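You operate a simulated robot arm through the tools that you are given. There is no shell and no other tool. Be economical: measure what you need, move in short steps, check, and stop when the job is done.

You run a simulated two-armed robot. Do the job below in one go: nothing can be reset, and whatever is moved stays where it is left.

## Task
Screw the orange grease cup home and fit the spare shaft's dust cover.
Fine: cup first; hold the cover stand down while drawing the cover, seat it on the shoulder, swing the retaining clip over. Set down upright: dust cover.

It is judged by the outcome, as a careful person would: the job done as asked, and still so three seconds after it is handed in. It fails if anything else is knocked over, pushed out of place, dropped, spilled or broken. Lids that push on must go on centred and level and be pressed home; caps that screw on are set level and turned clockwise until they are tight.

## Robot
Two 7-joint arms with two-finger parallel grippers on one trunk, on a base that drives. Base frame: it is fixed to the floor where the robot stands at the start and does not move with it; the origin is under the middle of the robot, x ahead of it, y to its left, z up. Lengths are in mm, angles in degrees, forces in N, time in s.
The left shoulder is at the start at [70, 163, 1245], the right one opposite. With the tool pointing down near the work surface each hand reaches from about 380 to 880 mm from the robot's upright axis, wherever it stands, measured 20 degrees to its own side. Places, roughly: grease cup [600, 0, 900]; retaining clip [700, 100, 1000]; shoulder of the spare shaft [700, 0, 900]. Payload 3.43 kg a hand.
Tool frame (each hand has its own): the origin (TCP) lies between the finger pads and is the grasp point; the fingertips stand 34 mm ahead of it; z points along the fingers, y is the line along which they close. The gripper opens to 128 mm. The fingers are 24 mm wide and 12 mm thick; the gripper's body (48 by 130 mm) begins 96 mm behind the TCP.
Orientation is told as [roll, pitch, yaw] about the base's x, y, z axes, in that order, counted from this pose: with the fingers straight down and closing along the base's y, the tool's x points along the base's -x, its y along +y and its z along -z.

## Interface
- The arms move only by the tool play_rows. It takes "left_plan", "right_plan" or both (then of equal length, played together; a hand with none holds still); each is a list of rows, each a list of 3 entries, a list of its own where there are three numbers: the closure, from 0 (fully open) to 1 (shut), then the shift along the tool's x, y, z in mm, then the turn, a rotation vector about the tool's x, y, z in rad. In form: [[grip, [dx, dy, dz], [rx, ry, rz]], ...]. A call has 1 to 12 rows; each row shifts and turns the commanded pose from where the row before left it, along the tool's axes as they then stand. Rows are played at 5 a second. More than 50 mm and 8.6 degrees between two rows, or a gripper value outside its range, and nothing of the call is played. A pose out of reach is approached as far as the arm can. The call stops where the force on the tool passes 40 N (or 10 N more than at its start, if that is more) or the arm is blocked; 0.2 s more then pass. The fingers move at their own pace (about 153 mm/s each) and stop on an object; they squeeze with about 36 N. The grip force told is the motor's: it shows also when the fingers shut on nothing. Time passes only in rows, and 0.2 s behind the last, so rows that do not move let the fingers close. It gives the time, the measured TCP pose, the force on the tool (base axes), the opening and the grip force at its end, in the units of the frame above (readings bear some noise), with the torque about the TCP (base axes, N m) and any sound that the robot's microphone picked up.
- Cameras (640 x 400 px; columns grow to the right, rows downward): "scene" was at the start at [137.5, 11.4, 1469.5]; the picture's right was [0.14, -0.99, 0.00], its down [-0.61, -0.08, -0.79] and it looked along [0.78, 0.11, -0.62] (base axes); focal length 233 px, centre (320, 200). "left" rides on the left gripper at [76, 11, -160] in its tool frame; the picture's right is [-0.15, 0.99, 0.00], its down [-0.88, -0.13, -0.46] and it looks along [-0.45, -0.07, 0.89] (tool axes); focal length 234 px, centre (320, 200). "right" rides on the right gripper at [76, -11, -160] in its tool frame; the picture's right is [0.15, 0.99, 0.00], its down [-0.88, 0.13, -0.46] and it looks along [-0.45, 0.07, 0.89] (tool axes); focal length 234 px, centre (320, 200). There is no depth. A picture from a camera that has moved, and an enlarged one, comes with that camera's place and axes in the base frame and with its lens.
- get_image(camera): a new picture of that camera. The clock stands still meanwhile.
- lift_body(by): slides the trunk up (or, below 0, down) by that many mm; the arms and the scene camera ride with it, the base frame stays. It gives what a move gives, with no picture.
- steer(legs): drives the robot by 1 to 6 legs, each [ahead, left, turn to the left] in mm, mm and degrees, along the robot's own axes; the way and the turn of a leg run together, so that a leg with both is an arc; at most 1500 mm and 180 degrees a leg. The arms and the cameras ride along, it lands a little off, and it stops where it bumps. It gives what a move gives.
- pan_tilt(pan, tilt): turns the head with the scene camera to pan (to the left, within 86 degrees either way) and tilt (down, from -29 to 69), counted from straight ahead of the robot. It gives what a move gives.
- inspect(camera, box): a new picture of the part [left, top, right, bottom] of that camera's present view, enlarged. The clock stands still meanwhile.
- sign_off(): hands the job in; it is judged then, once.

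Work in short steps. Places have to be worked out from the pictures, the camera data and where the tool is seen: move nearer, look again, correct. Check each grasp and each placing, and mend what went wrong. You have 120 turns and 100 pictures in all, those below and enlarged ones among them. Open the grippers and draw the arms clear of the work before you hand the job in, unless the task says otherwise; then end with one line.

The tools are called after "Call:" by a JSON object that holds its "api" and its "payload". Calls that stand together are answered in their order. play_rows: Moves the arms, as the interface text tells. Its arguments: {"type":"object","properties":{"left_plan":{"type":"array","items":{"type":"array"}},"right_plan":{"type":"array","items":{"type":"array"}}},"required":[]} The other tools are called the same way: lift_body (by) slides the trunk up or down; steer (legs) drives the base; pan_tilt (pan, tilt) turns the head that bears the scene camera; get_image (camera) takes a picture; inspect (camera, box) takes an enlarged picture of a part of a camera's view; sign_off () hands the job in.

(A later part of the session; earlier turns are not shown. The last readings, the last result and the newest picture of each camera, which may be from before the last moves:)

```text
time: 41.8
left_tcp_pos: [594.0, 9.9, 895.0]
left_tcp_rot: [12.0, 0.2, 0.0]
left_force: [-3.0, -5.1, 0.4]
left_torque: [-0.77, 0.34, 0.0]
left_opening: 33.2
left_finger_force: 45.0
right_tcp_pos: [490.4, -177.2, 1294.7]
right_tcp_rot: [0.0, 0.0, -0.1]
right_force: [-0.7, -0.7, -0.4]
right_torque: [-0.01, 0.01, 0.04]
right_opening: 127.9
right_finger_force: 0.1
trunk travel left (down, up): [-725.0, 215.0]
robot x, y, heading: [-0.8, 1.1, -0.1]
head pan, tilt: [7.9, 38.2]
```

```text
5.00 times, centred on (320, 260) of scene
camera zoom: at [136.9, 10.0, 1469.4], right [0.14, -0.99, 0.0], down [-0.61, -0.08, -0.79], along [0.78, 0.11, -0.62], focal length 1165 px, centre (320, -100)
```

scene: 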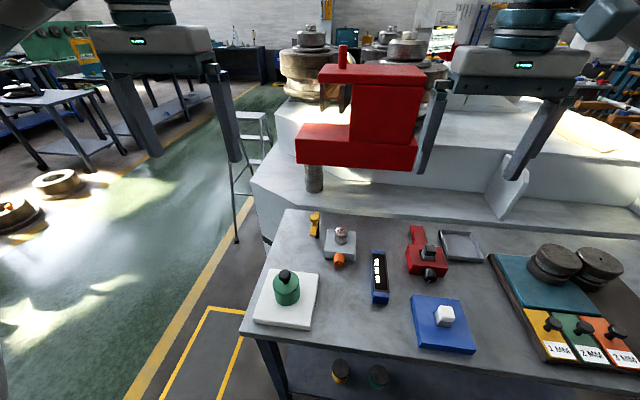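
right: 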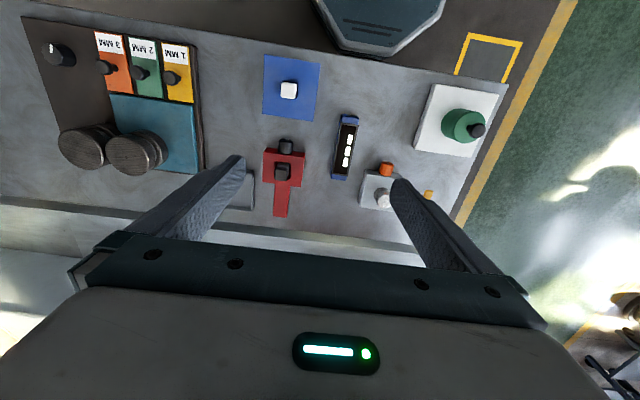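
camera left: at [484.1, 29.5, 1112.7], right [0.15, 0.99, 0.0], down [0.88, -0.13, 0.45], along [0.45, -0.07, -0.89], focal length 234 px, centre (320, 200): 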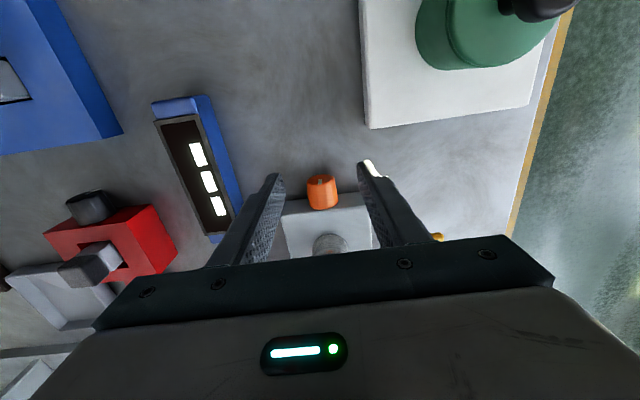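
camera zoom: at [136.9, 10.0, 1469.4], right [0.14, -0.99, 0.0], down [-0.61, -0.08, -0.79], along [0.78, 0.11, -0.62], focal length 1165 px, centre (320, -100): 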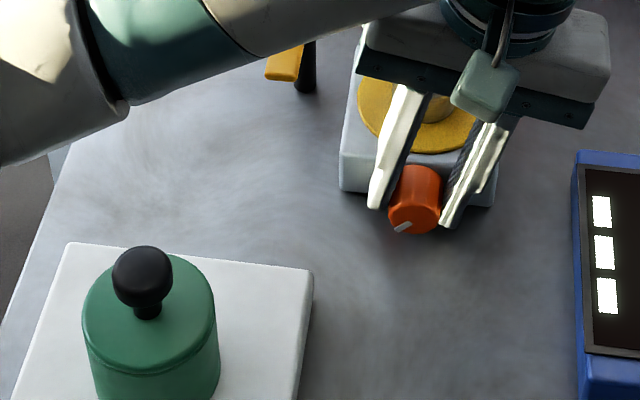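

The mark is unmoved and resistance is about 0.6 N·m, so the cup is tight. Releasing, backing out, levelling and rising.

Call:
{"api": "play_rows", "payload": {"left_plan": [[0.672, [0, 0, 0], [0, 0, 0]], [0.672, [0, 0, -5], [0, 0, 0]], [0.672, [0, 0, -25], [0, 0, 0]], [0.672, [0, 0, -40], [0, 0, 0]], [0.5, [0, 0, -45], [0, 0, 0]], [0.4, [0, 20, -45], [0.105, 0, 0]], [0.3, [0, 20, -45], [0.105, 0, 0]], [0.3, [10, 30, 0], [0, 0, 0]], [0.3, [30, 30, 0], [0, 0, 0]]]}}

Call:
{"api": "inspect", "payload": {"camera": "scene", "box": [240, 190, 400, 340]}}

Call:
{"api": "get_image", "payload": {"camera": "left"}}

```text
time: 43.8
left_tcp_pos: [552.4, 75.9, 1103.6]
left_tcp_rot: [-0.4, 0.0, 0.0]
left_force: [-0.3, -0.4, 0.7]
left_torque: [-0.06, 0.01, 0.02]
left_opening: 89.5
left_finger_force: 0.0
right_tcp_pos: [489.2, -174.0, 1295.8]
right_tcp_rot: [-0.2, -0.1, 0.0]
right_force: [-0.1, 0.2, -0.8]
right_torque: [-0.04, -0.04, 0.0]
right_opening: 128.1
right_finger_force: 0.1
trunk travel left (down, up): [-725.0, 215.0]
robot x, y, heading: [0.8, -2.5, -0.0]
head pan, tilt: [7.9, 38.2]
```

```text
2.67 times, centred on (320, 265) of scene
camera zoom: at [136.2, 13.9, 1469.6], right [0.14, -0.99, 0.0], down [-0.61, -0.09, -0.79], along [0.78, 0.11, -0.62], focal length 622 px, centre (320, 27)
```

zoom: 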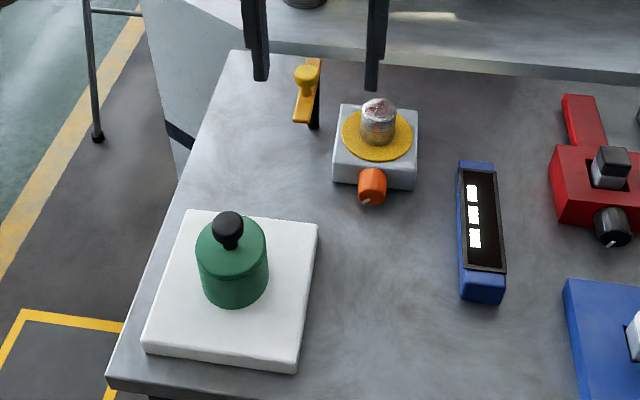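

```text
69 pictures are left
camera left: at [476.8, 87.7, 1265.8], right [0.15, 0.99, -0.01], down [0.88, -0.13, 0.46], along [0.45, -0.07, -0.89], focal length 234 px, centre (320, 200)
```

left: 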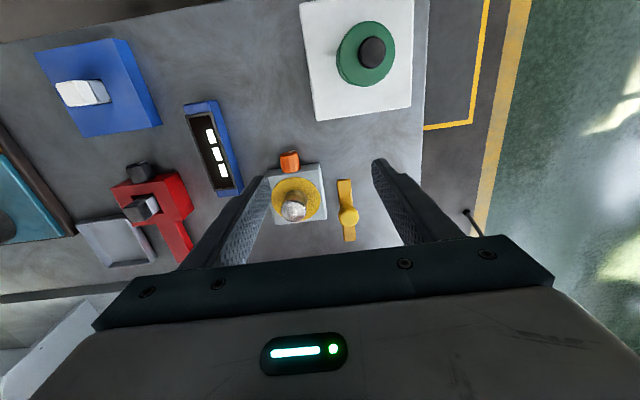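

Call:
{"api": "inspect", "payload": {"camera": "left", "box": [240, 130, 400, 260]}}

Call:
{"api": "inspect", "payload": {"camera": "scene", "box": [300, 205, 360, 255]}}

```text
3.08 times, centred on (320, 195) of left
camera zoom: at [476.8, 87.7, 1265.8], right [0.15, 0.99, -0.01], down [0.88, -0.13, 0.46], along [0.45, -0.07, -0.89], focal length 720 px, centre (320, 215)
```

zoom: 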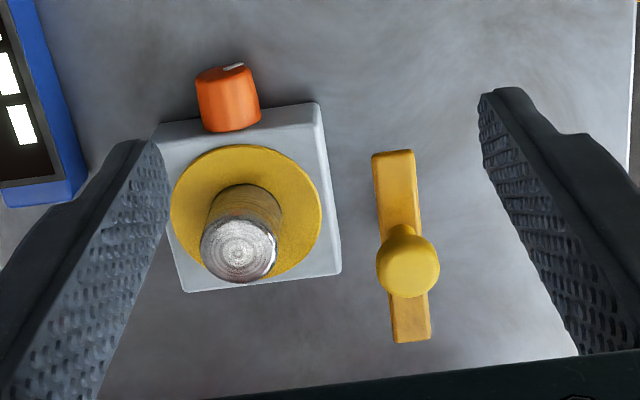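

```text
8.00 times, centred on (330, 230) of scene
camera zoom: at [136.2, 13.9, 1469.6], right [0.14, -0.99, 0.0], down [-0.61, -0.09, -0.79], along [0.78, 0.11, -0.62], focal length 1864 px, centre (240, -40)
```

zoom: 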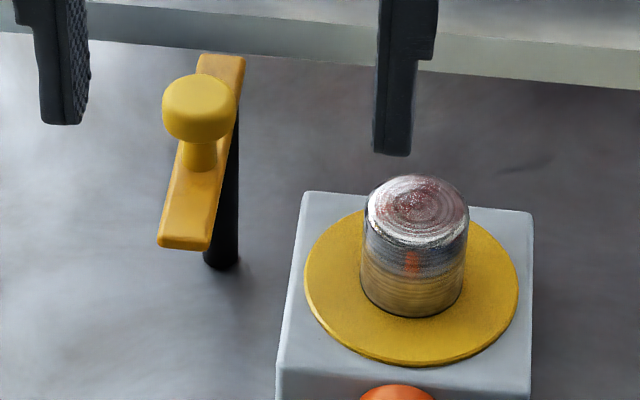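

Shaft axis is at about (658,15) with its top near 936. The clip bar's pivot post is at about (699,101), the bar lies toward −x at z≈960, and its knob is at about (642,101). The plate spans x 385–535, y 71–219, with the cover at (460,145) and diameter about 71. I'm moving the left hand over the cover and yawing it so it closes along x.

Call:
{"api": "play_rows", "payload": {"left_plan": [[0.1, [31, 23, 0], [0, 0, 0]], [0, [31, 23, 0], [0, 0, 0]], [0, [30, 23, 0], [0, 0, 0]], [0, [0, 0, 0], [0, 0, 0.1428]], [0, [0, 0, 0], [0, 0, 0.1428]], [0, [0, 0, 0], [0, 0, 0.1428]], [0, [0, 0, 0], [0, 0, 0.1428]], [0, [0, 0, 0], [0, 0, 0.1428]], [0, [0, 0, 0], [0, 0, 0.1428]], [0, [0, 0, 0], [0, 0, 0.1428]], [0, [0, 0, 0], [0, 0, 0.1428]], [0, [0, 0, 0], [0, 0, 0.1428]]]}}

Call:
{"api": "play_rows", "payload": {"left_plan": [[0, [0, 0, 0], [0, 0, 0.1428]], [0, [0, 0, 0], [0, 0, 0.1428]], [0, [0, 0, 0], [0, 0, 0]]]}}

Call:
{"api": "get_image", "payload": {"camera": "left"}}

Call:
{"api": "get_image", "payload": {"camera": "scene"}}

```text
time: 46.4
left_tcp_pos: [463.0, 140.7, 1102.3]
left_tcp_rot: [0.0, -0.3, -73.8]
left_force: [-0.9, -0.1, 0.0]
left_torque: [0.01, -0.01, -0.03]
left_opening: 128.0
left_finger_force: 0.0
right_tcp_pos: [490.5, -175.5, 1294.1]
right_tcp_rot: [-0.1, 0.0, 0.1]
right_force: [-0.1, -1.2, -0.4]
right_torque: [0.01, 0.02, -0.02]
right_opening: 128.1
right_finger_force: 0.0
trunk travel left (down, up): [-725.0, 215.0]
robot x, y, heading: [1.9, -0.6, -0.1]
head pan, tilt: [7.9, 38.2]
```

```text
time: 47.2
left_tcp_pos: [463.0, 141.3, 1102.0]
left_tcp_rot: [-0.1, -0.2, -90.1]
left_force: [1.1, -0.4, -0.4]
left_torque: [-0.04, -0.02, 0.0]
left_opening: 128.2
left_finger_force: 0.0
right_tcp_pos: [490.6, -174.6, 1294.8]
right_tcp_rot: [0.0, 0.0, 0.0]
right_force: [-1.1, 0.3, 0.2]
right_torque: [-0.01, 0.02, 0.0]
right_opening: 128.3
right_finger_force: 0.0
trunk travel left (down, up): [-725.0, 215.0]
robot x, y, heading: [2.7, -2.1, -0.0]
head pan, tilt: [7.9, 38.2]
```

```text
66 pictures are left
camera left: at [475.2, 218.0, 1264.0], right [0.99, -0.15, 0.0], down [-0.13, -0.88, 0.46], along [-0.07, -0.45, -0.89], focal length 234 px, centre (320, 200)
```

left: 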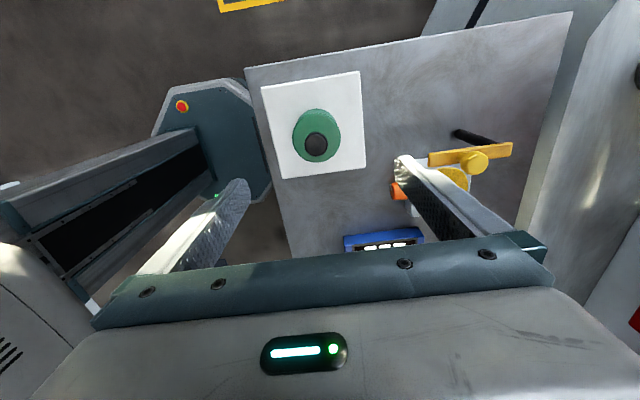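

```text
65 pictures are left
camera scene: at [137.5, 11.4, 1469.5], right [0.14, -0.99, 0.0], down [-0.61, -0.08, -0.79], along [0.78, 0.11, -0.62], focal length 233 px, centre (320, 200)
```

scene: 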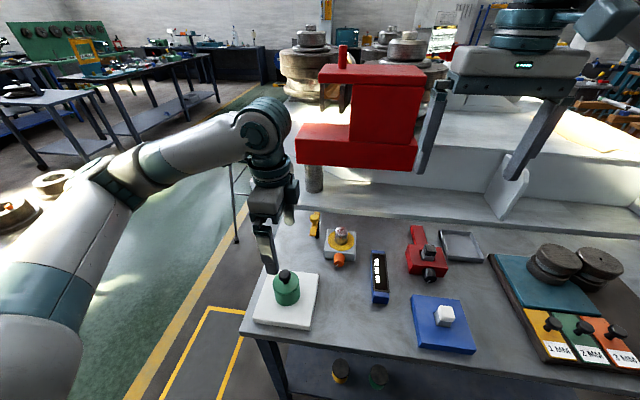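

The left hand sits well with closure along x. Knob centre is at about (460,147). I'm shifting and descending partway to check the straddle.

Call:
{"api": "play_rows", "payload": {"left_plan": [[0, [4.7, -3, 20], [0, 0, 0]], [0, [0, 0, 40], [0, 0, 0]], [0, [0, 0, 40], [0, 0, 0]], [0, [0, 0, 30], [0, 0, 0]]]}}

Call:
{"api": "get_image", "payload": {"camera": "left"}}

Call:
{"api": "inspect", "payload": {"camera": "scene", "box": [220, 220, 340, 340]}}

```text
time: 48.2
left_tcp_pos: [457.5, 145.5, 971.4]
left_tcp_rot: [-0.1, -0.2, -89.9]
left_force: [-0.4, 0.3, -0.4]
left_torque: [0.01, 0.0, 0.02]
left_opening: 128.2
left_finger_force: 0.0
right_tcp_pos: [490.2, -175.5, 1295.1]
right_tcp_rot: [0.0, 0.0, -0.1]
right_force: [-0.5, -0.2, 0.4]
right_torque: [-0.02, -0.01, 0.01]
right_opening: 128.2
right_finger_force: 0.0
trunk travel left (down, up): [-725.0, 215.0]
robot x, y, heading: [2.7, 0.4, -0.1]
head pan, tilt: [7.9, 38.2]
```

```text
64 pictures are left
camera left: at [470.3, 222.3, 1132.7], right [0.99, -0.15, 0.0], down [-0.13, -0.88, 0.46], along [-0.07, -0.45, -0.89], focal length 234 px, centre (320, 200)
```

left: 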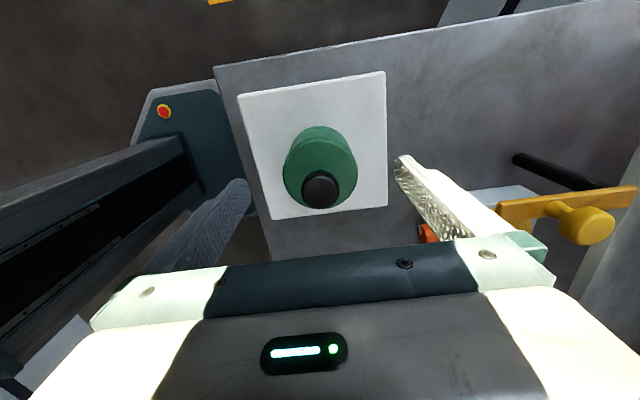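

```text
3.33 times, centred on (280, 280) of scene
camera zoom: at [137.7, 11.8, 1469.5], right [0.14, -0.99, 0.0], down [-0.61, -0.08, -0.79], along [0.78, 0.11, -0.62], focal length 777 px, centre (453, -67)
```

zoom: 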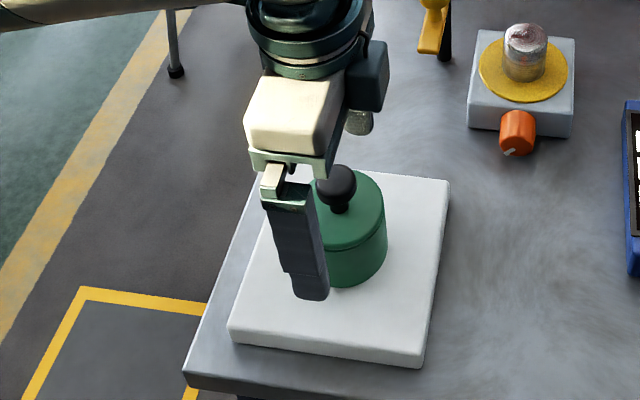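

Straddle is good; the cover centre is at about (459,148.5). I'll correct 3 mm in y, descend to TCP z≈925 and hold the fingers loosely open for now. The right hand is moving in and tilting as well.

Call:
{"api": "play_rows", "payload": {"left_plan": [[0, [3, 1, 20], [0, 0, 0]], [0, [0, 0, 16], [0, 0, 0]], [0.2, [0, 0, 10], [0, 0, 0]], [0.3, [0, 0, 0], [0, 0, 0]], [0.3, [0, 0, 0], [0, 0, 0]], [0.3, [0, 0, 0], [0, 0, 0]], [0.3, [0, 0, 0], [0, 0, 0]]], "right_plan": [[0.5, [0, 20, 45], [0, 0, 0]], [0.8, [0, 20, 45], [0, 0, 0]], [1, [0, 20, 45], [-0.12, 0, 0]], [1, [0, 0, 0], [-0.12, 0, 0]], [1, [0, 0, 0], [-0.12, 0, 0]], [1, [0, 0, 0], [-0.12, 0, 0]], [1, [0, 0, 0], [-0.12, 0, 0]]]}}

Call:
{"api": "get_image", "payload": {"camera": "left"}}

Call:
{"api": "get_image", "payload": {"camera": "right"}}

```text
time: 49.8
left_tcp_pos: [460.3, 146.9, 928.4]
left_tcp_rot: [-0.1, -0.2, -89.9]
left_force: [-0.2, 0.0, 0.0]
left_torque: [0.02, 0.01, 0.0]
left_opening: 89.4
left_finger_force: 0.1
right_tcp_pos: [490.7, -117.1, 1160.1]
right_tcp_rot: [34.5, 0.0, 0.1]
right_force: [-0.5, 0.0, -0.6]
right_torque: [0.02, -0.04, -0.02]
right_opening: 0.0
right_finger_force: 32.4
trunk travel left (down, up): [-725.0, 215.0]
robot x, y, heading: [0.7, -0.6, -0.1]
head pan, tilt: [7.9, 38.2]
```

```text
62 pictures are left
camera left: at [472.2, 224.5, 1088.7], right [0.99, -0.15, 0.0], down [-0.13, -0.88, 0.46], along [-0.07, -0.45, -0.89], focal length 234 px, centre (320, 200)
```

left: 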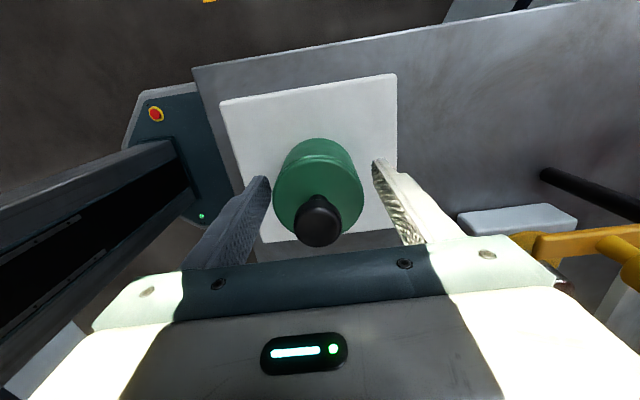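

```text
61 pictures are left
camera right: at [414.5, -216.9, 1284.6], right [-0.15, 0.82, 0.56], down [0.88, -0.15, 0.45], along [0.45, 0.56, -0.7], focal length 234 px, centre (320, 200)
```

right: 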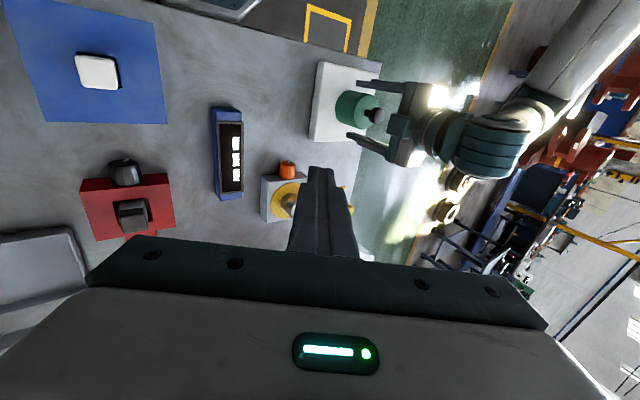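

The left hand is centred on the cover. I'm bringing the right hand's closed fingertips toward the stand's near-right margin, stopping about 20 mm above it.

Call:
{"api": "play_rows", "payload": {"right_plan": [[1, [1, 3, 48], [0, 0, 0]], [1, [1, 3, 48], [0, 0, 0]], [1, [1, 3, 48], [0, 0, 0]], [1, [1, 3, 48], [0, 0, 0]], [1, [1, 3, 48], [0, 0, 0]], [1, [1, 3, 48], [0, 0, 0]]]}}

Call:
{"api": "get_image", "payload": {"camera": "right"}}

Call:
{"api": "inspect", "payload": {"camera": "scene", "box": [220, 220, 340, 340]}}

```text
time: 51.2
left_tcp_pos: [461.4, 149.4, 926.7]
left_tcp_rot: [0.0, -0.4, -90.0]
left_force: [0.0, 0.7, 0.7]
left_torque: [-0.02, 0.01, 0.01]
left_opening: 89.9
left_finger_force: 0.0
right_tcp_pos: [486.5, 62.5, 933.4]
right_tcp_rot: [34.2, 0.0, 0.1]
right_force: [0.7, -0.6, -0.5]
right_torque: [-0.01, 0.0, -0.02]
right_opening: 0.0
right_finger_force: 33.3
trunk travel left (down, up): [-725.0, 215.0]
robot x, y, heading: [0.8, -0.3, 0.0]
head pan, tilt: [7.9, 38.2]
```

```text
60 pictures are left
camera right: at [410.5, -37.8, 1057.1], right [-0.15, 0.82, 0.56], down [0.88, -0.15, 0.45], along [0.45, 0.56, -0.7], focal length 234 px, centre (320, 200)
```

right: 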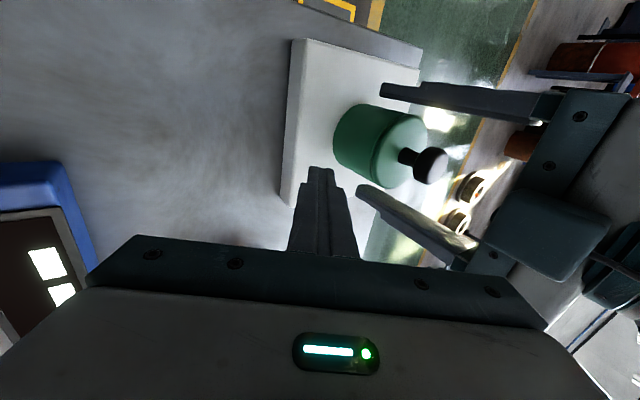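

```text
3.33 times, centred on (280, 280) of scene
camera zoom: at [138.1, 12.6, 1469.4], right [0.14, -0.99, 0.0], down [-0.61, -0.09, -0.78], along [0.78, 0.11, -0.62], focal length 777 px, centre (453, -67)
```

zoom: 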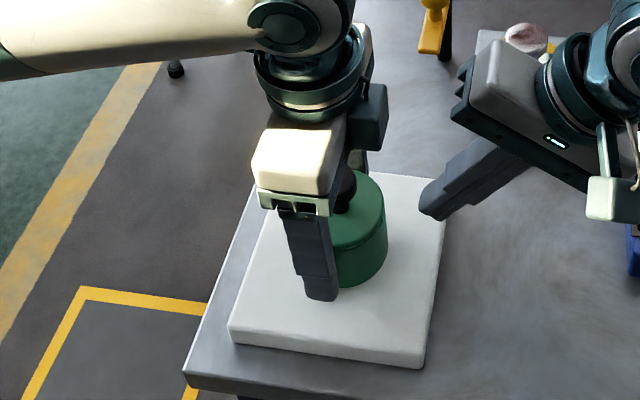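

Tip now at y≈82; I'm shifting to y≈90 and lowering vertically to just above contact.

Call:
{"api": "play_rows", "payload": {"right_plan": [[1, [0, 6.6, 4.5], [0, 0, 0]], [1, [0, -4.5, 6.6], [0, 0, 0]], [1, [0, -4.5, 6.6], [0, 0, 0]], [1, [0, -4.5, 6.6], [0, 0, 0]], [1, [0, -1.7, 2.5], [0, 0, 0]]]}}

```text
time: 52.4
left_tcp_pos: [459.5, 147.8, 927.4]
left_tcp_rot: [0.0, -0.2, -90.1]
left_force: [0.6, -0.4, 0.5]
left_torque: [-0.01, 0.0, 0.01]
left_opening: 89.6
left_finger_force: 0.0
right_tcp_pos: [485.1, 69.9, 909.4]
right_tcp_rot: [34.6, -0.4, 0.0]
right_force: [0.9, -3.5, 19.6]
right_torque: [0.09, 0.05, 0.03]
right_opening: 0.0
right_finger_force: 32.9
trunk travel left (down, up): [-725.0, 215.0]
robot x, y, heading: [1.5, -1.4, 0.1]
head pan, tilt: [7.9, 38.2]
```

The right hand presses the stand with about 20 N. Closing the left hand on the cover.

Call:
{"api": "play_rows", "payload": {"left_plan": [[0.6, [0, 0, 0], [0, 0, 0]], [0.6, [0, 0, 0], [0, 0, 0]], [0.6, [0, 0, 0], [0, 0, 0]]]}}

```text
time: 53.2
left_tcp_pos: [458.9, 148.1, 927.4]
left_tcp_rot: [0.0, -0.3, -90.1]
left_force: [-0.7, 0.2, -0.1]
left_torque: [-0.01, 0.03, 0.02]
left_opening: 67.2
left_finger_force: 35.6
right_tcp_pos: [483.5, 69.4, 909.0]
right_tcp_rot: [34.6, -0.3, 0.0]
right_force: [6.7, -0.4, 34.2]
right_torque: [0.33, -0.14, -0.1]
right_opening: 0.2
right_finger_force: 33.1
trunk travel left (down, up): [-725.0, 215.0]
robot x, y, heading: [0.7, -0.6, -0.1]
head pan, tilt: [7.9, 38.2]
heard: snap
```

A snap was heard and the right-hand force rose; I'm looking before going on.

Call:
{"api": "get_image", "payload": {"camera": "left"}}

Call:
{"api": "get_image", "payload": {"camera": "right"}}

Call:
{"api": "inspect", "payload": {"camera": "scene", "box": [220, 220, 340, 340]}}

```text
58 pictures are left
camera left: at [471.0, 225.0, 1089.4], right [0.99, -0.15, 0.0], down [-0.13, -0.88, 0.46], along [-0.07, -0.45, -0.89], focal length 234 px, centre (320, 200)
```

left: 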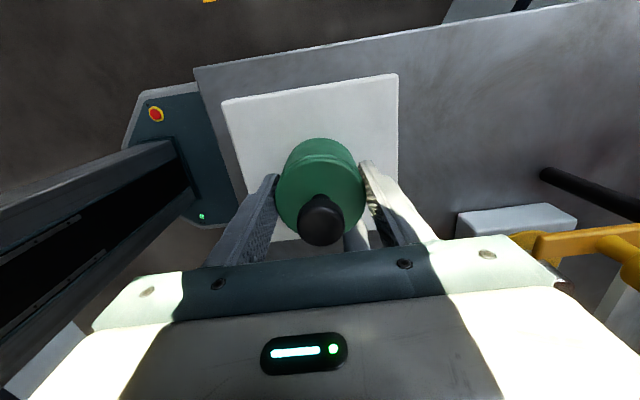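

```text
57 pictures are left
camera right: at [408.1, -30.2, 1033.2], right [-0.15, 0.81, 0.56], down [0.88, -0.15, 0.45], along [0.45, 0.56, -0.69], focal length 234 px, centre (320, 200)
```

right: 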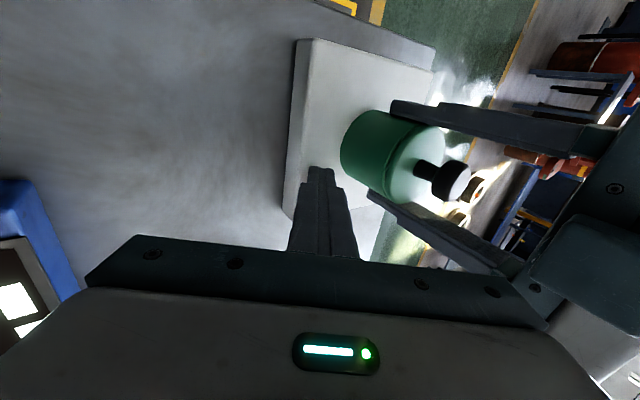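

```text
3.33 times, centred on (280, 280) of scene
camera zoom: at [135.4, 10.9, 1469.9], right [0.14, -0.99, 0.0], down [-0.61, -0.08, -0.79], along [0.78, 0.11, -0.62], focal length 777 px, centre (453, -67)
```

zoom: 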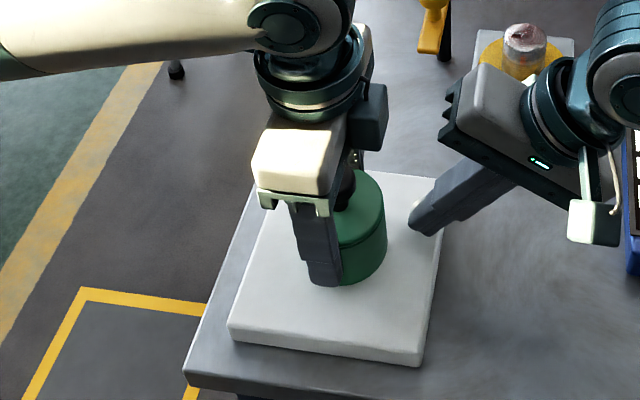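

Everything looks in place; the snap seems to be the cover breaking free of its post. I'm easing the right press slightly and drawing the cover straight up.

Call:
{"api": "play_rows", "payload": {"left_plan": [[0.6, [0, 0, -3], [0, 0, 0]], [0.6, [0, 0, -5], [0, 0, 0]], [0.6, [0, 0, -8], [0, 0, 0]], [0.6, [0, 0, -10], [0, 0, 0]]], "right_plan": [[1, [0, 0.4, -0.6], [0, 0, 0]], [1, [0, 0, 0], [0, 0, 0]], [1, [0, 0, 0], [0, 0, 0]], [1, [0, 0, 0], [0, 0, 0]]]}}

Call:
{"api": "inspect", "payload": {"camera": "scene", "box": [220, 220, 340, 340]}}

```text
time: 54.2
left_tcp_pos: [458.8, 149.1, 953.9]
left_tcp_rot: [-0.1, -0.1, -90.0]
left_force: [0.1, -0.8, -0.7]
left_torque: [0.02, 0.03, -0.03]
left_opening: 67.2
left_finger_force: 36.0
right_tcp_pos: [483.4, 70.0, 909.5]
right_tcp_rot: [34.6, -0.1, -0.1]
right_force: [5.4, 0.5, 36.0]
right_torque: [0.4, -0.18, -0.08]
right_opening: 0.2
right_finger_force: 33.1
trunk travel left (down, up): [-725.0, 215.0]
robot x, y, heading: [-2.4, 5.9, -0.2]
head pan, tilt: [7.9, 38.2]
```

```text
3.33 times, centred on (280, 280) of scene
camera zoom: at [135.0, 11.0, 1469.8], right [0.14, -0.99, 0.0], down [-0.61, -0.08, -0.79], along [0.78, 0.11, -0.62], focal length 777 px, centre (453, -67)
```

zoom: 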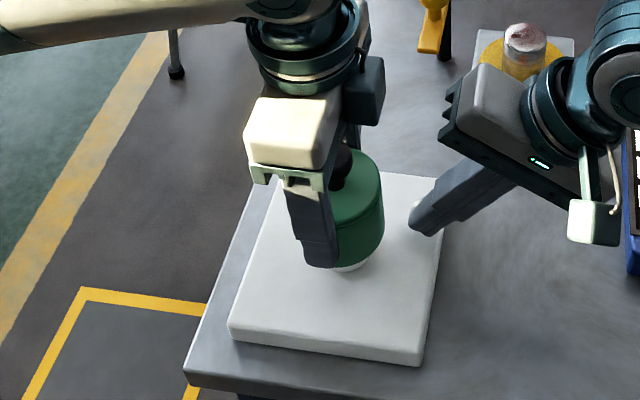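

The cover is coming off its white spigot freely. Continue up well clear, then retract the right hand along its approach.

Call:
{"api": "play_rows", "payload": {"left_plan": [[0.6, [0, 0, -15], [0, 0, 0]], [0.6, [0, 0, -20], [0, 0, 0]], [0.6, [0, 0, -20], [0, 0, 0]], [0.6, [0, 0, -20], [0, 0, 0]], [0.6, [0, 0, -20], [0, 0, 0]]]}}

Call:
{"api": "play_rows", "payload": {"right_plan": [[1, [0, 5.7, -8.2], [0, 0, 0]], [1, [0, 11.3, -16.5], [0, 0, 0]], [1, [0, 0, -45], [0, 0, 0]], [1, [0, 0, -45], [0, 0, 0]], [1, [0, 0, -45], [0, 0, 0]], [1, [0, 0, -45], [0, 0, 0]], [1, [0, 0, -45], [0, 0, 0]]]}}

Call:
{"api": "get_image", "payload": {"camera": "scene"}}

Call:
{"api": "get_image", "payload": {"camera": "right"}}

```text
time: 55.4
left_tcp_pos: [457.8, 149.7, 1049.9]
left_tcp_rot: [0.0, -0.2, -90.1]
left_force: [0.2, 0.0, 0.0]
left_torque: [0.01, -0.02, 0.0]
left_opening: 67.0
left_finger_force: 36.0
right_tcp_pos: [483.5, 69.7, 909.4]
right_tcp_rot: [34.6, -0.3, -0.1]
right_force: [4.0, 0.0, 36.4]
right_torque: [0.4, -0.06, -0.02]
right_opening: 0.0
right_finger_force: 32.7
trunk travel left (down, up): [-725.0, 215.0]
robot x, y, heading: [0.6, 3.5, -0.0]
head pan, tilt: [7.9, 38.2]
```

```text
time: 57.0
left_tcp_pos: [459.7, 148.1, 1047.7]
left_tcp_rot: [-0.1, -0.2, -90.0]
left_force: [-0.8, -0.5, -0.8]
left_torque: [0.0, -0.04, -0.02]
left_opening: 67.1
left_finger_force: 35.9
right_tcp_pos: [481.8, -56.5, 1122.0]
right_tcp_rot: [34.4, 0.0, 0.1]
right_force: [-1.5, -0.1, 0.1]
right_torque: [0.03, 0.01, -0.04]
right_opening: 0.0
right_finger_force: 33.5
trunk travel left (down, up): [-725.0, 215.0]
robot x, y, heading: [0.8, -2.2, 0.1]
head pan, tilt: [7.9, 38.2]
```

```text
54 pictures are left
camera scene: at [136.7, 10.8, 1469.5], right [0.14, -0.99, 0.0], down [-0.61, -0.08, -0.79], along [0.78, 0.11, -0.62], focal length 233 px, centre (320, 200)
```

scene: 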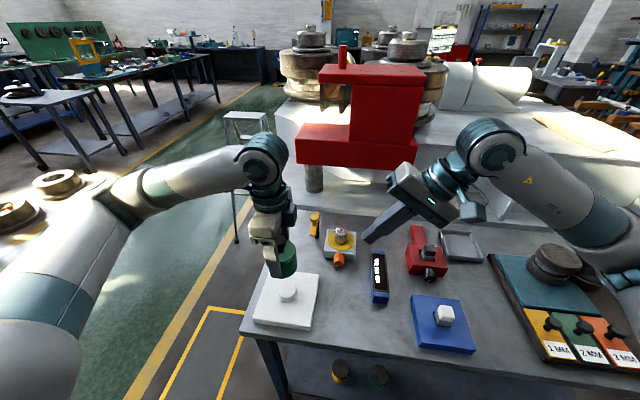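

```text
53 pictures are left
camera right: at [406.8, -156.0, 1246.8], right [-0.15, 0.82, 0.56], down [0.88, -0.15, 0.45], along [0.45, 0.56, -0.7], focal length 234 px, centre (320, 200)
```

right: 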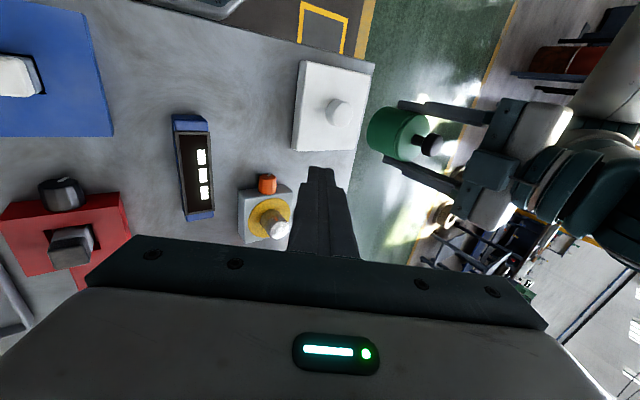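

Cover is free and the stand stayed put. I'll zoom the right camera on the shaft to fix its position.

Call:
{"api": "inspect", "payload": {"camera": "right", "box": [220, 160, 320, 250]}}

Call:
{"api": "inspect", "payload": {"camera": "scene", "box": [300, 205, 370, 275]}}

```text
4.44 times, centred on (270, 205) of right
camera zoom: at [406.8, -156.0, 1246.8], right [-0.15, 0.82, 0.56], down [0.88, -0.15, 0.45], along [0.45, 0.56, -0.7], focal length 1041 px, centre (542, 178)
```

zoom: 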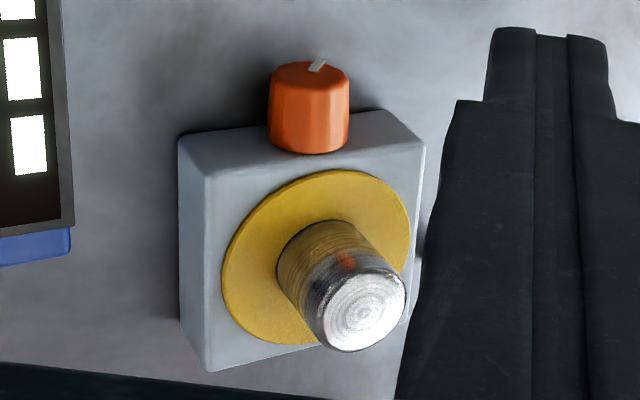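

```text
5.71 times, centred on (335, 240) of scene
camera zoom: at [136.7, 10.8, 1469.5], right [0.14, -0.99, 0.0], down [-0.61, -0.08, -0.79], along [0.78, 0.11, -0.62], focal length 1332 px, centre (234, -29)
```

zoom: 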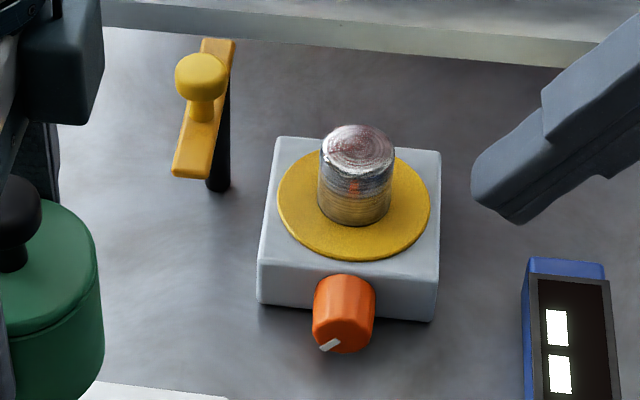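

Averaging three views puts the shaft axis at about (661.5,14.7) with its top near 935. I'm drawing the right hand further away and carrying the cover over at a safe height.

Call:
{"api": "play_rows", "payload": {"right_plan": [[1, [0, 0, -45], [0, 0, 0]], [1, [0, 0, -45], [0, 0, 0]], [1, [0, 0, -45], [0, 0, 0]]]}}

Call:
{"api": "play_rows", "payload": {"left_plan": [[0.6, [-15, 0, -20], [0, 0, 0]], [0.6, [-40, 5, 0], [0, 0, 0]], [0.6, [-40, 20, 0], [0, 0, 0]], [0.6, [-25, 40, 0], [0, 0, 0]], [0.6, [-13, 45, 0], [0, 0, 0]], [0.6, [0, 45, 0], [0, 0, 0]], [0.6, [0, 47, 0], [0, 0, 0]], [0.6, [0, 0, 0], [0, 0, 0]]]}}

Call:
{"api": "get_image", "payload": {"camera": "left"}}

Call:
{"api": "get_image", "payload": {"camera": "right"}}

Call:
{"api": "inspect", "payload": {"camera": "scene", "box": [280, 180, 400, 280]}}

```text
time: 57.8
left_tcp_pos: [460.5, 149.0, 1047.1]
left_tcp_rot: [-0.1, -0.2, -90.0]
left_force: [0.0, -0.4, 0.3]
left_torque: [0.01, 0.02, -0.01]
left_opening: 67.3
left_finger_force: 36.1
right_tcp_pos: [484.6, -133.8, 1233.3]
right_tcp_rot: [34.3, 0.0, 0.0]
right_force: [-0.2, 0.0, 0.3]
right_torque: [0.03, 0.01, -0.04]
right_opening: 0.1
right_finger_force: 33.0
trunk travel left (down, up): [-725.0, 215.0]
robot x, y, heading: [1.3, 2.4, -0.3]
head pan, tilt: [7.9, 38.2]
```

```text
time: 59.6
left_tcp_pos: [664.1, 16.0, 1069.4]
left_tcp_rot: [-0.1, -0.2, -90.0]
left_force: [0.0, 0.9, -0.3]
left_torque: [0.01, -0.01, -0.02]
left_opening: 67.3
left_finger_force: 36.2
right_tcp_pos: [484.4, -133.9, 1233.8]
right_tcp_rot: [34.4, 0.0, 0.0]
right_force: [0.2, -0.4, 0.7]
right_torque: [0.02, -0.03, 0.01]
right_opening: 0.1
right_finger_force: 32.8
trunk travel left (down, up): [-725.0, 215.0]
robot x, y, heading: [1.1, 2.6, -0.2]
head pan, tilt: [7.9, 38.2]
```

```text
50 pictures are left
camera left: at [675.5, 93.9, 1232.1], right [0.99, -0.15, 0.0], down [-0.13, -0.88, 0.46], along [-0.07, -0.45, -0.89], focal length 234 px, centre (320, 200)
```

left: 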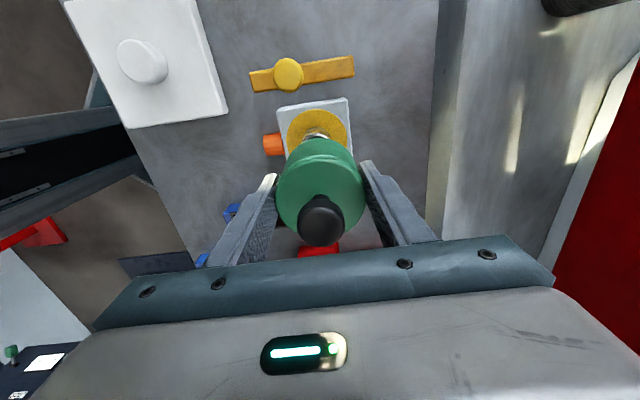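

```text
49 pictures are left
camera right: at [408.4, -232.8, 1357.5], right [-0.15, 0.82, 0.56], down [0.88, -0.15, 0.45], along [0.45, 0.56, -0.7], focal length 234 px, centre (320, 200)
```

right: 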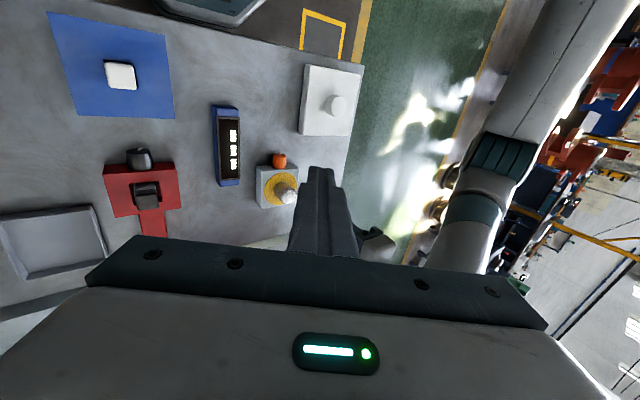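

```text
4.00 times, centred on (340, 230) of scene
camera zoom: at [136.9, 11.7, 1469.5], right [0.14, -0.99, 0.0], down [-0.61, -0.08, -0.79], along [0.78, 0.11, -0.62], focal length 932 px, centre (240, 80)
```

zoom: 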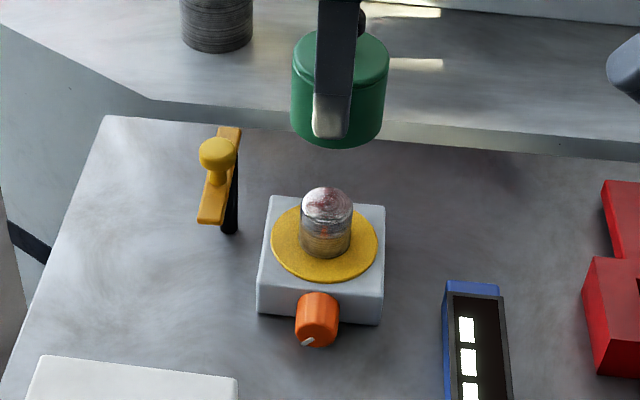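

The left camera sees the ring beyond the cover, which lets me align relatively. Zooming in.

Call:
{"api": "inspect", "payload": {"camera": "left", "box": [240, 80, 400, 250]}}

```text
2.35 times, centred on (320, 165) of left
camera zoom: at [675.5, 93.9, 1232.1], right [0.99, -0.15, 0.0], down [-0.13, -0.88, 0.46], along [-0.07, -0.45, -0.89], focal length 551 px, centre (320, 282)
```

zoom: 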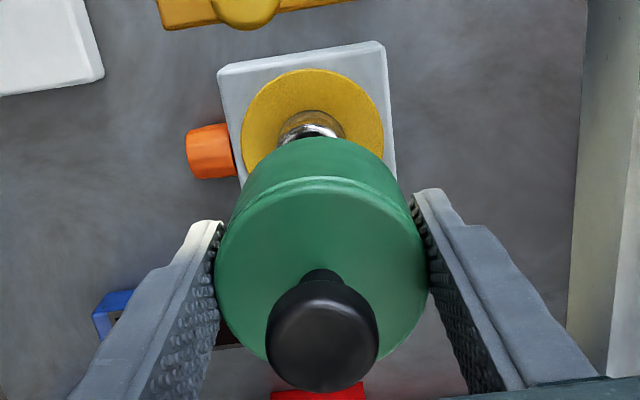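

Relative to the cover, the ring centre is about −5.6 mm in x and −1.3 mm in y. I'll correct most of it, lower to just above the shaft, and bring the right hand's camera to a side view.

Call:
{"api": "play_rows", "payload": {"left_plan": [[0.6, [-1.3, -4.5, 20], [0, 0, 0]], [0.6, [0, 0, 20], [0, 0, 0]], [0.6, [0, 0, 20], [0, 0, 0]], [0.6, [0, 0, 4], [0, 0, 0]]], "right_plan": [[1, [-45, 0, 0], [0, 0, 0]], [1, [-45, 0, 10], [0, 0, 0]], [1, [-10, 0, 10], [0, 0, 0]], [1, [0, 0, 0], [0, 0, 0]]]}}

Call:
{"api": "get_image", "payload": {"camera": "right"}}

Call:
{"api": "inspect", "payload": {"camera": "scene", "box": [280, 180, 400, 280]}}

```text
time: 60.6
left_tcp_pos: [660.9, 13.8, 1004.3]
left_tcp_rot: [-0.1, -0.2, -89.9]
left_force: [0.7, -0.2, -1.0]
left_torque: [0.0, 0.0, 0.01]
left_opening: 67.3
left_finger_force: 35.8
right_tcp_pos: [585.1, -122.7, 1215.4]
right_tcp_rot: [34.4, 0.0, 0.0]
right_force: [0.4, -0.6, -0.2]
right_torque: [0.02, 0.02, 0.03]
right_opening: 0.0
right_finger_force: 33.6
trunk travel left (down, up): [-725.0, 215.0]
robot x, y, heading: [0.4, 1.2, -0.3]
head pan, tilt: [7.9, 38.2]
```

```text
46 pictures are left
camera right: at [509.1, -222.5, 1339.9], right [-0.15, 0.82, 0.56], down [0.88, -0.15, 0.45], along [0.45, 0.56, -0.7], focal length 234 px, centre (320, 200)
```

right: 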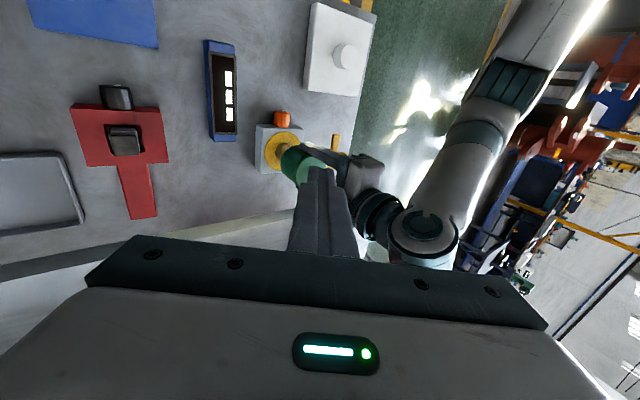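

```text
4.00 times, centred on (340, 230) of scene
camera zoom: at [137.9, 11.3, 1469.4], right [0.14, -0.99, 0.0], down [-0.61, -0.08, -0.79], along [0.78, 0.11, -0.62], focal length 932 px, centre (240, 80)
```

zoom: 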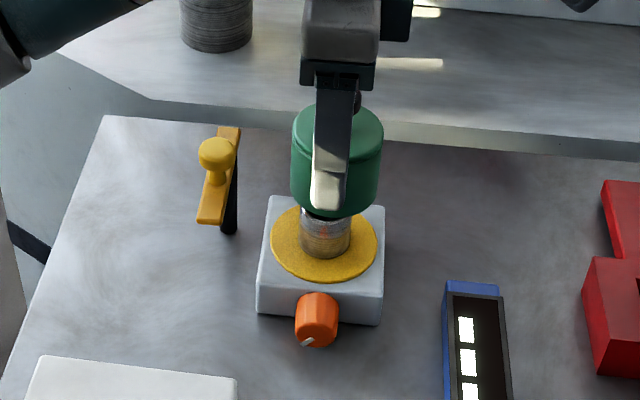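

The cover looks slightly to the right (−y) of the shaft in the scene view. I'll zoom in both cameras to measure the offset.

Call:
{"api": "inspect", "payload": {"camera": "scene", "box": [340, 200, 384, 256]}}

Call:
{"api": "inspect", "payload": {"camera": "scene", "box": [340, 204, 388, 254]}}

Call:
{"api": "inspect", "payload": {"camera": "right", "box": [245, 100, 345, 190]}}

```text
7.14 times, centred on (362, 228) of scene
camera zoom: at [137.9, 11.3, 1469.4], right [0.14, -0.99, 0.0], down [-0.61, -0.08, -0.79], along [0.78, 0.11, -0.62], focal length 1665 px, centre (20, 0)
```

zoom: 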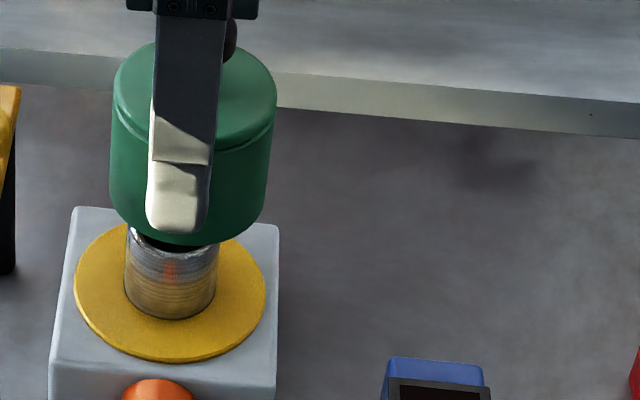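

```text
8.00 times, centred on (364, 229) of scene
camera zoom: at [137.9, 11.3, 1469.4], right [0.14, -0.99, 0.0], down [-0.61, -0.08, -0.79], along [0.78, 0.11, -0.62], focal length 1864 px, centre (-32, -32)
```

zoom: 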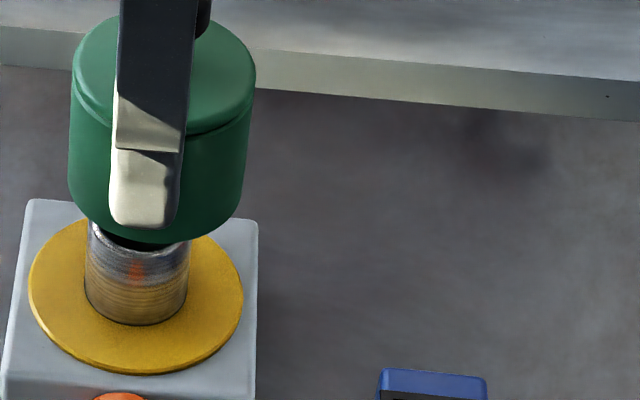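

```text
4.44 times, centred on (295, 145) of right
camera zoom: at [509.1, -222.5, 1339.9], right [-0.15, 0.82, 0.56], down [0.88, -0.15, 0.45], along [0.45, 0.56, -0.7], focal length 1041 px, centre (431, 444)
```

zoom: 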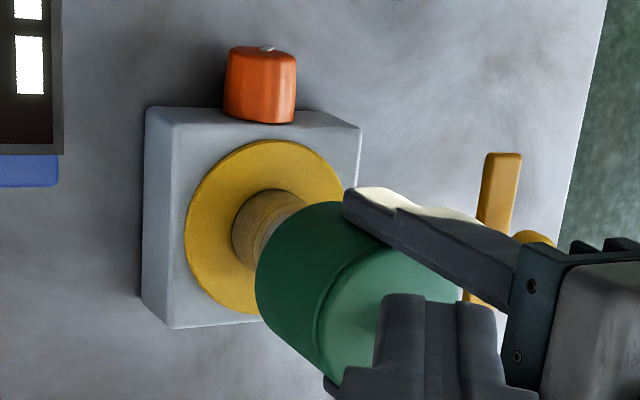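

The scene view shows the cover about 5 mm too far to −y; the right view shows x nearly right. I'm correcting +5 in y and re-measuring.

Call:
{"api": "play_rows", "payload": {"left_plan": [[0.6, [5, 0, 0], [0, 0, 0]], [0.6, [0, 0, 4], [0, 0, 0]], [0.6, [0, 0, 0], [0, 0, 0]]], "right_plan": [[1, [-40, 0, 0], [0, 0, 0]], [1, [0, 0, 0], [0, 0, 0]], [1, [0, 0, 0], [0, 0, 0]]]}}

Call:
{"api": "inspect", "payload": {"camera": "scene", "box": [326, 204, 374, 254]}}

Call:
{"api": "inspect", "payload": {"camera": "right", "box": [245, 80, 345, 170]}}

```text
time: 61.4
left_tcp_pos: [659.5, 19.5, 1001.2]
left_tcp_rot: [-0.2, -0.3, -90.1]
left_force: [-0.7, -0.2, -0.7]
left_torque: [0.0, 0.02, -0.01]
left_opening: 67.3
left_finger_force: 35.3
right_tcp_pos: [621.9, -123.1, 1216.8]
right_tcp_rot: [34.5, -0.1, -0.1]
right_force: [0.0, 0.8, -0.3]
right_torque: [-0.01, -0.02, -0.01]
right_opening: 0.0
right_finger_force: 32.6
trunk travel left (down, up): [-725.0, 215.0]
robot x, y, heading: [-0.9, 3.5, -0.0]
head pan, tilt: [7.9, 38.2]
```

```text
8.00 times, centred on (350, 229) of scene
camera zoom: at [137.5, 11.3, 1469.5], right [0.14, -0.99, 0.0], down [-0.61, -0.08, -0.79], along [0.78, 0.11, -0.62], focal length 1864 px, centre (80, -32)
```

zoom: 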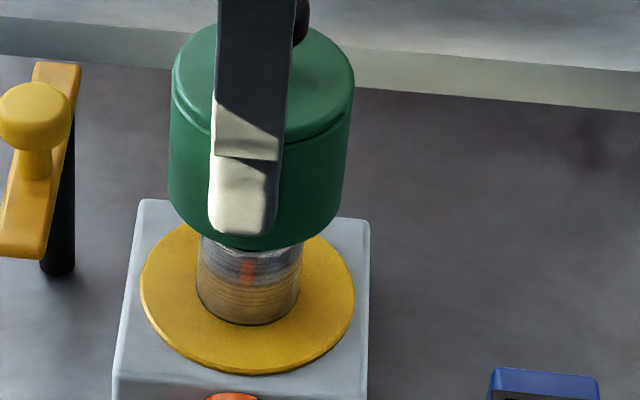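

```text
4.44 times, centred on (295, 125) of right
camera zoom: at [546.1, -222.6, 1341.0], right [-0.15, 0.82, 0.56], down [0.88, -0.15, 0.45], along [0.45, 0.56, -0.7], focal length 1041 px, centre (431, 533)
```

zoom: 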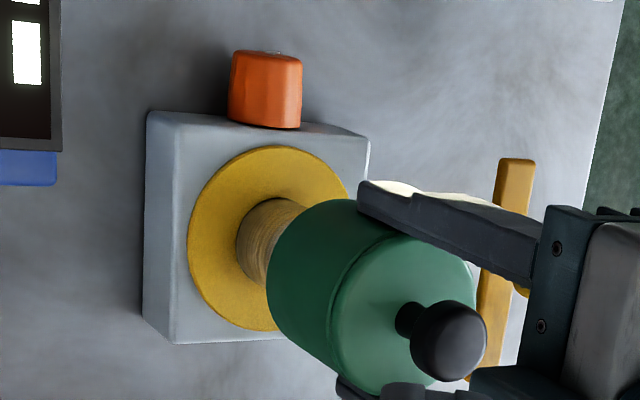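

Both views now agree: x is aligned and y is about 1 mm short. I'll nudge it and lower slowly over the shaft end.

Call:
{"api": "play_rows", "payload": {"left_plan": [[0.6, [1, 0, 8], [0, 0, 0]], [0.6, [0, 0, 6], [0, 0, 0]], [0.6, [0, 0, 4], [0, 0, 0]], [0.6, [0, 0, 4], [0, 0, 0]], [0.6, [0, 0, 3], [0, 0, 0]]]}}

Call:
{"api": "inspect", "payload": {"camera": "scene", "box": [326, 204, 374, 254]}}

```text
time: 62.6
left_tcp_pos: [658.0, 20.7, 974.3]
left_tcp_rot: [0.0, -0.2, -90.0]
left_force: [-0.4, 0.0, -0.4]
left_torque: [0.0, 0.01, -0.03]
left_opening: 67.2
left_finger_force: 36.1
right_tcp_pos: [622.8, -121.9, 1215.2]
right_tcp_rot: [34.3, 0.1, 0.1]
right_force: [-0.1, -0.1, 0.8]
right_torque: [0.02, -0.03, -0.04]
right_opening: 0.1
right_finger_force: 32.5
trunk travel left (down, up): [-725.0, 215.0]
robot x, y, heading: [-1.2, 0.9, 0.1]
head pan, tilt: [7.9, 38.2]
```

```text
8.00 times, centred on (350, 229) of scene
camera zoom: at [137.8, 11.3, 1469.4], right [0.14, -0.99, 0.0], down [-0.61, -0.08, -0.79], along [0.78, 0.11, -0.62], focal length 1864 px, centre (80, -32)
```

zoom: 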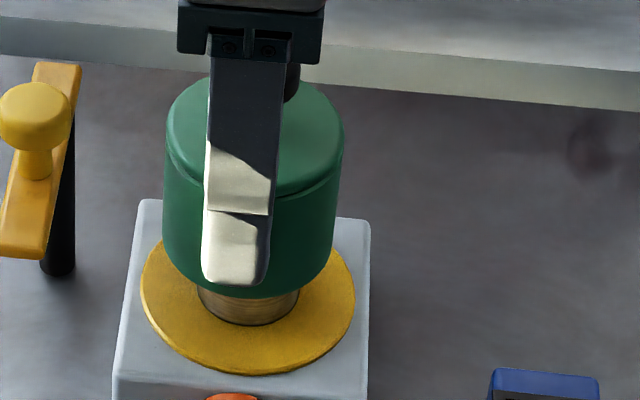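

The cover is over the shaft, centred, with no side force. Lowering further.

Call:
{"api": "play_rows", "payload": {"left_plan": [[0.6, [0, 0, 6], [0, 0, 0]], [0.6, [0, 0, 6], [0, 0, 0]], [0.6, [0, 0, 6], [0, 0, 0]], [0.6, [0, 0, 5], [0, 0, 0]], [0.6, [0, 0, 4], [0, 0, 0]]]}}

Call:
{"api": "inspect", "payload": {"camera": "right", "box": [245, 80, 345, 170]}}

```text
time: 63.8
left_tcp_pos: [658.2, 19.4, 947.7]
left_tcp_rot: [0.0, -0.2, -90.0]
left_force: [-0.5, -0.5, -0.2]
left_torque: [-0.02, 0.03, 0.0]
left_opening: 67.1
left_finger_force: 35.9
right_tcp_pos: [621.7, -122.7, 1215.2]
right_tcp_rot: [34.3, 0.0, 0.0]
right_force: [-0.2, 0.0, -0.3]
right_torque: [0.0, 0.01, 0.01]
right_opening: 0.2
right_finger_force: 32.8
trunk travel left (down, up): [-725.0, 215.0]
robot x, y, heading: [2.2, 2.3, 0.1]
head pan, tilt: [7.9, 38.2]
```

```text
4.44 times, centred on (295, 125) of right
camera zoom: at [546.3, -222.6, 1340.9], right [-0.15, 0.82, 0.56], down [0.88, -0.15, 0.45], along [0.45, 0.56, -0.7], focal length 1041 px, centre (431, 533)
```

zoom: 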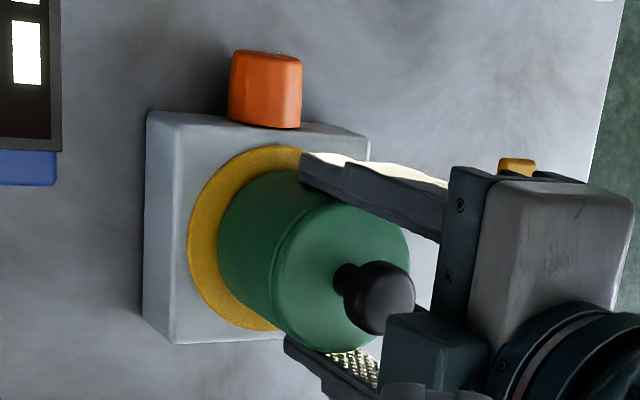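

Still free, bottom about 10 mm above the ring. I'm lowering in small steps to contact.

Call:
{"api": "play_rows", "payload": {"left_plan": [[0.6, [0, 0, 3], [0, 0, 0]], [0.6, [0, 0, 3], [0, 0, 0]], [0.6, [0, 0, 2], [0, 0, 0]], [0.6, [0, 0, 2], [0, 0, 0]], [0.6, [0, 0, 1.5], [0, 0, 0]], [0.6, [0, 0, 1.5], [0, 0, 0]]]}}

Call:
{"api": "inspect", "payload": {"camera": "right", "box": [245, 80, 345, 170]}}

```text
time: 65.2
left_tcp_pos: [656.9, 19.7, 937.0]
left_tcp_rot: [0.0, -0.3, -90.0]
left_force: [4.3, 2.8, 30.0]
left_torque: [-0.12, 0.43, 0.05]
left_opening: 67.2
left_finger_force: 35.8
right_tcp_pos: [620.5, -122.4, 1217.7]
right_tcp_rot: [34.4, -0.1, 0.0]
right_force: [0.0, -1.0, 0.2]
right_torque: [0.0, 0.02, -0.02]
right_opening: 0.0
right_finger_force: 32.9
trunk travel left (down, up): [-725.0, 215.0]
robot x, y, heading: [-0.1, 2.0, -0.1]
head pan, tilt: [7.9, 38.2]
```

```text
4.44 times, centred on (295, 125) of right
camera zoom: at [543.9, -222.4, 1342.2], right [-0.15, 0.82, 0.56], down [0.88, -0.15, 0.45], along [0.45, 0.56, -0.7], focal length 1041 px, centre (431, 533)
```

zoom: 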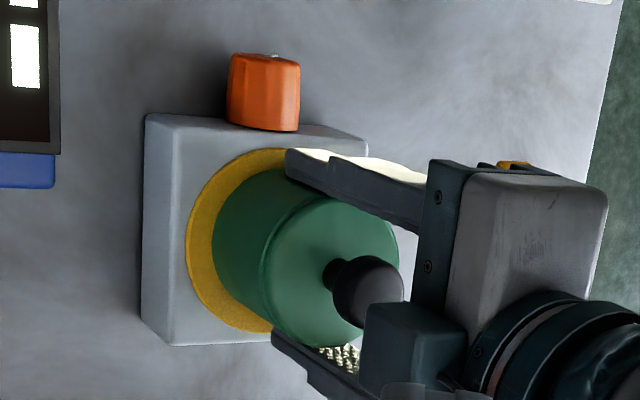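

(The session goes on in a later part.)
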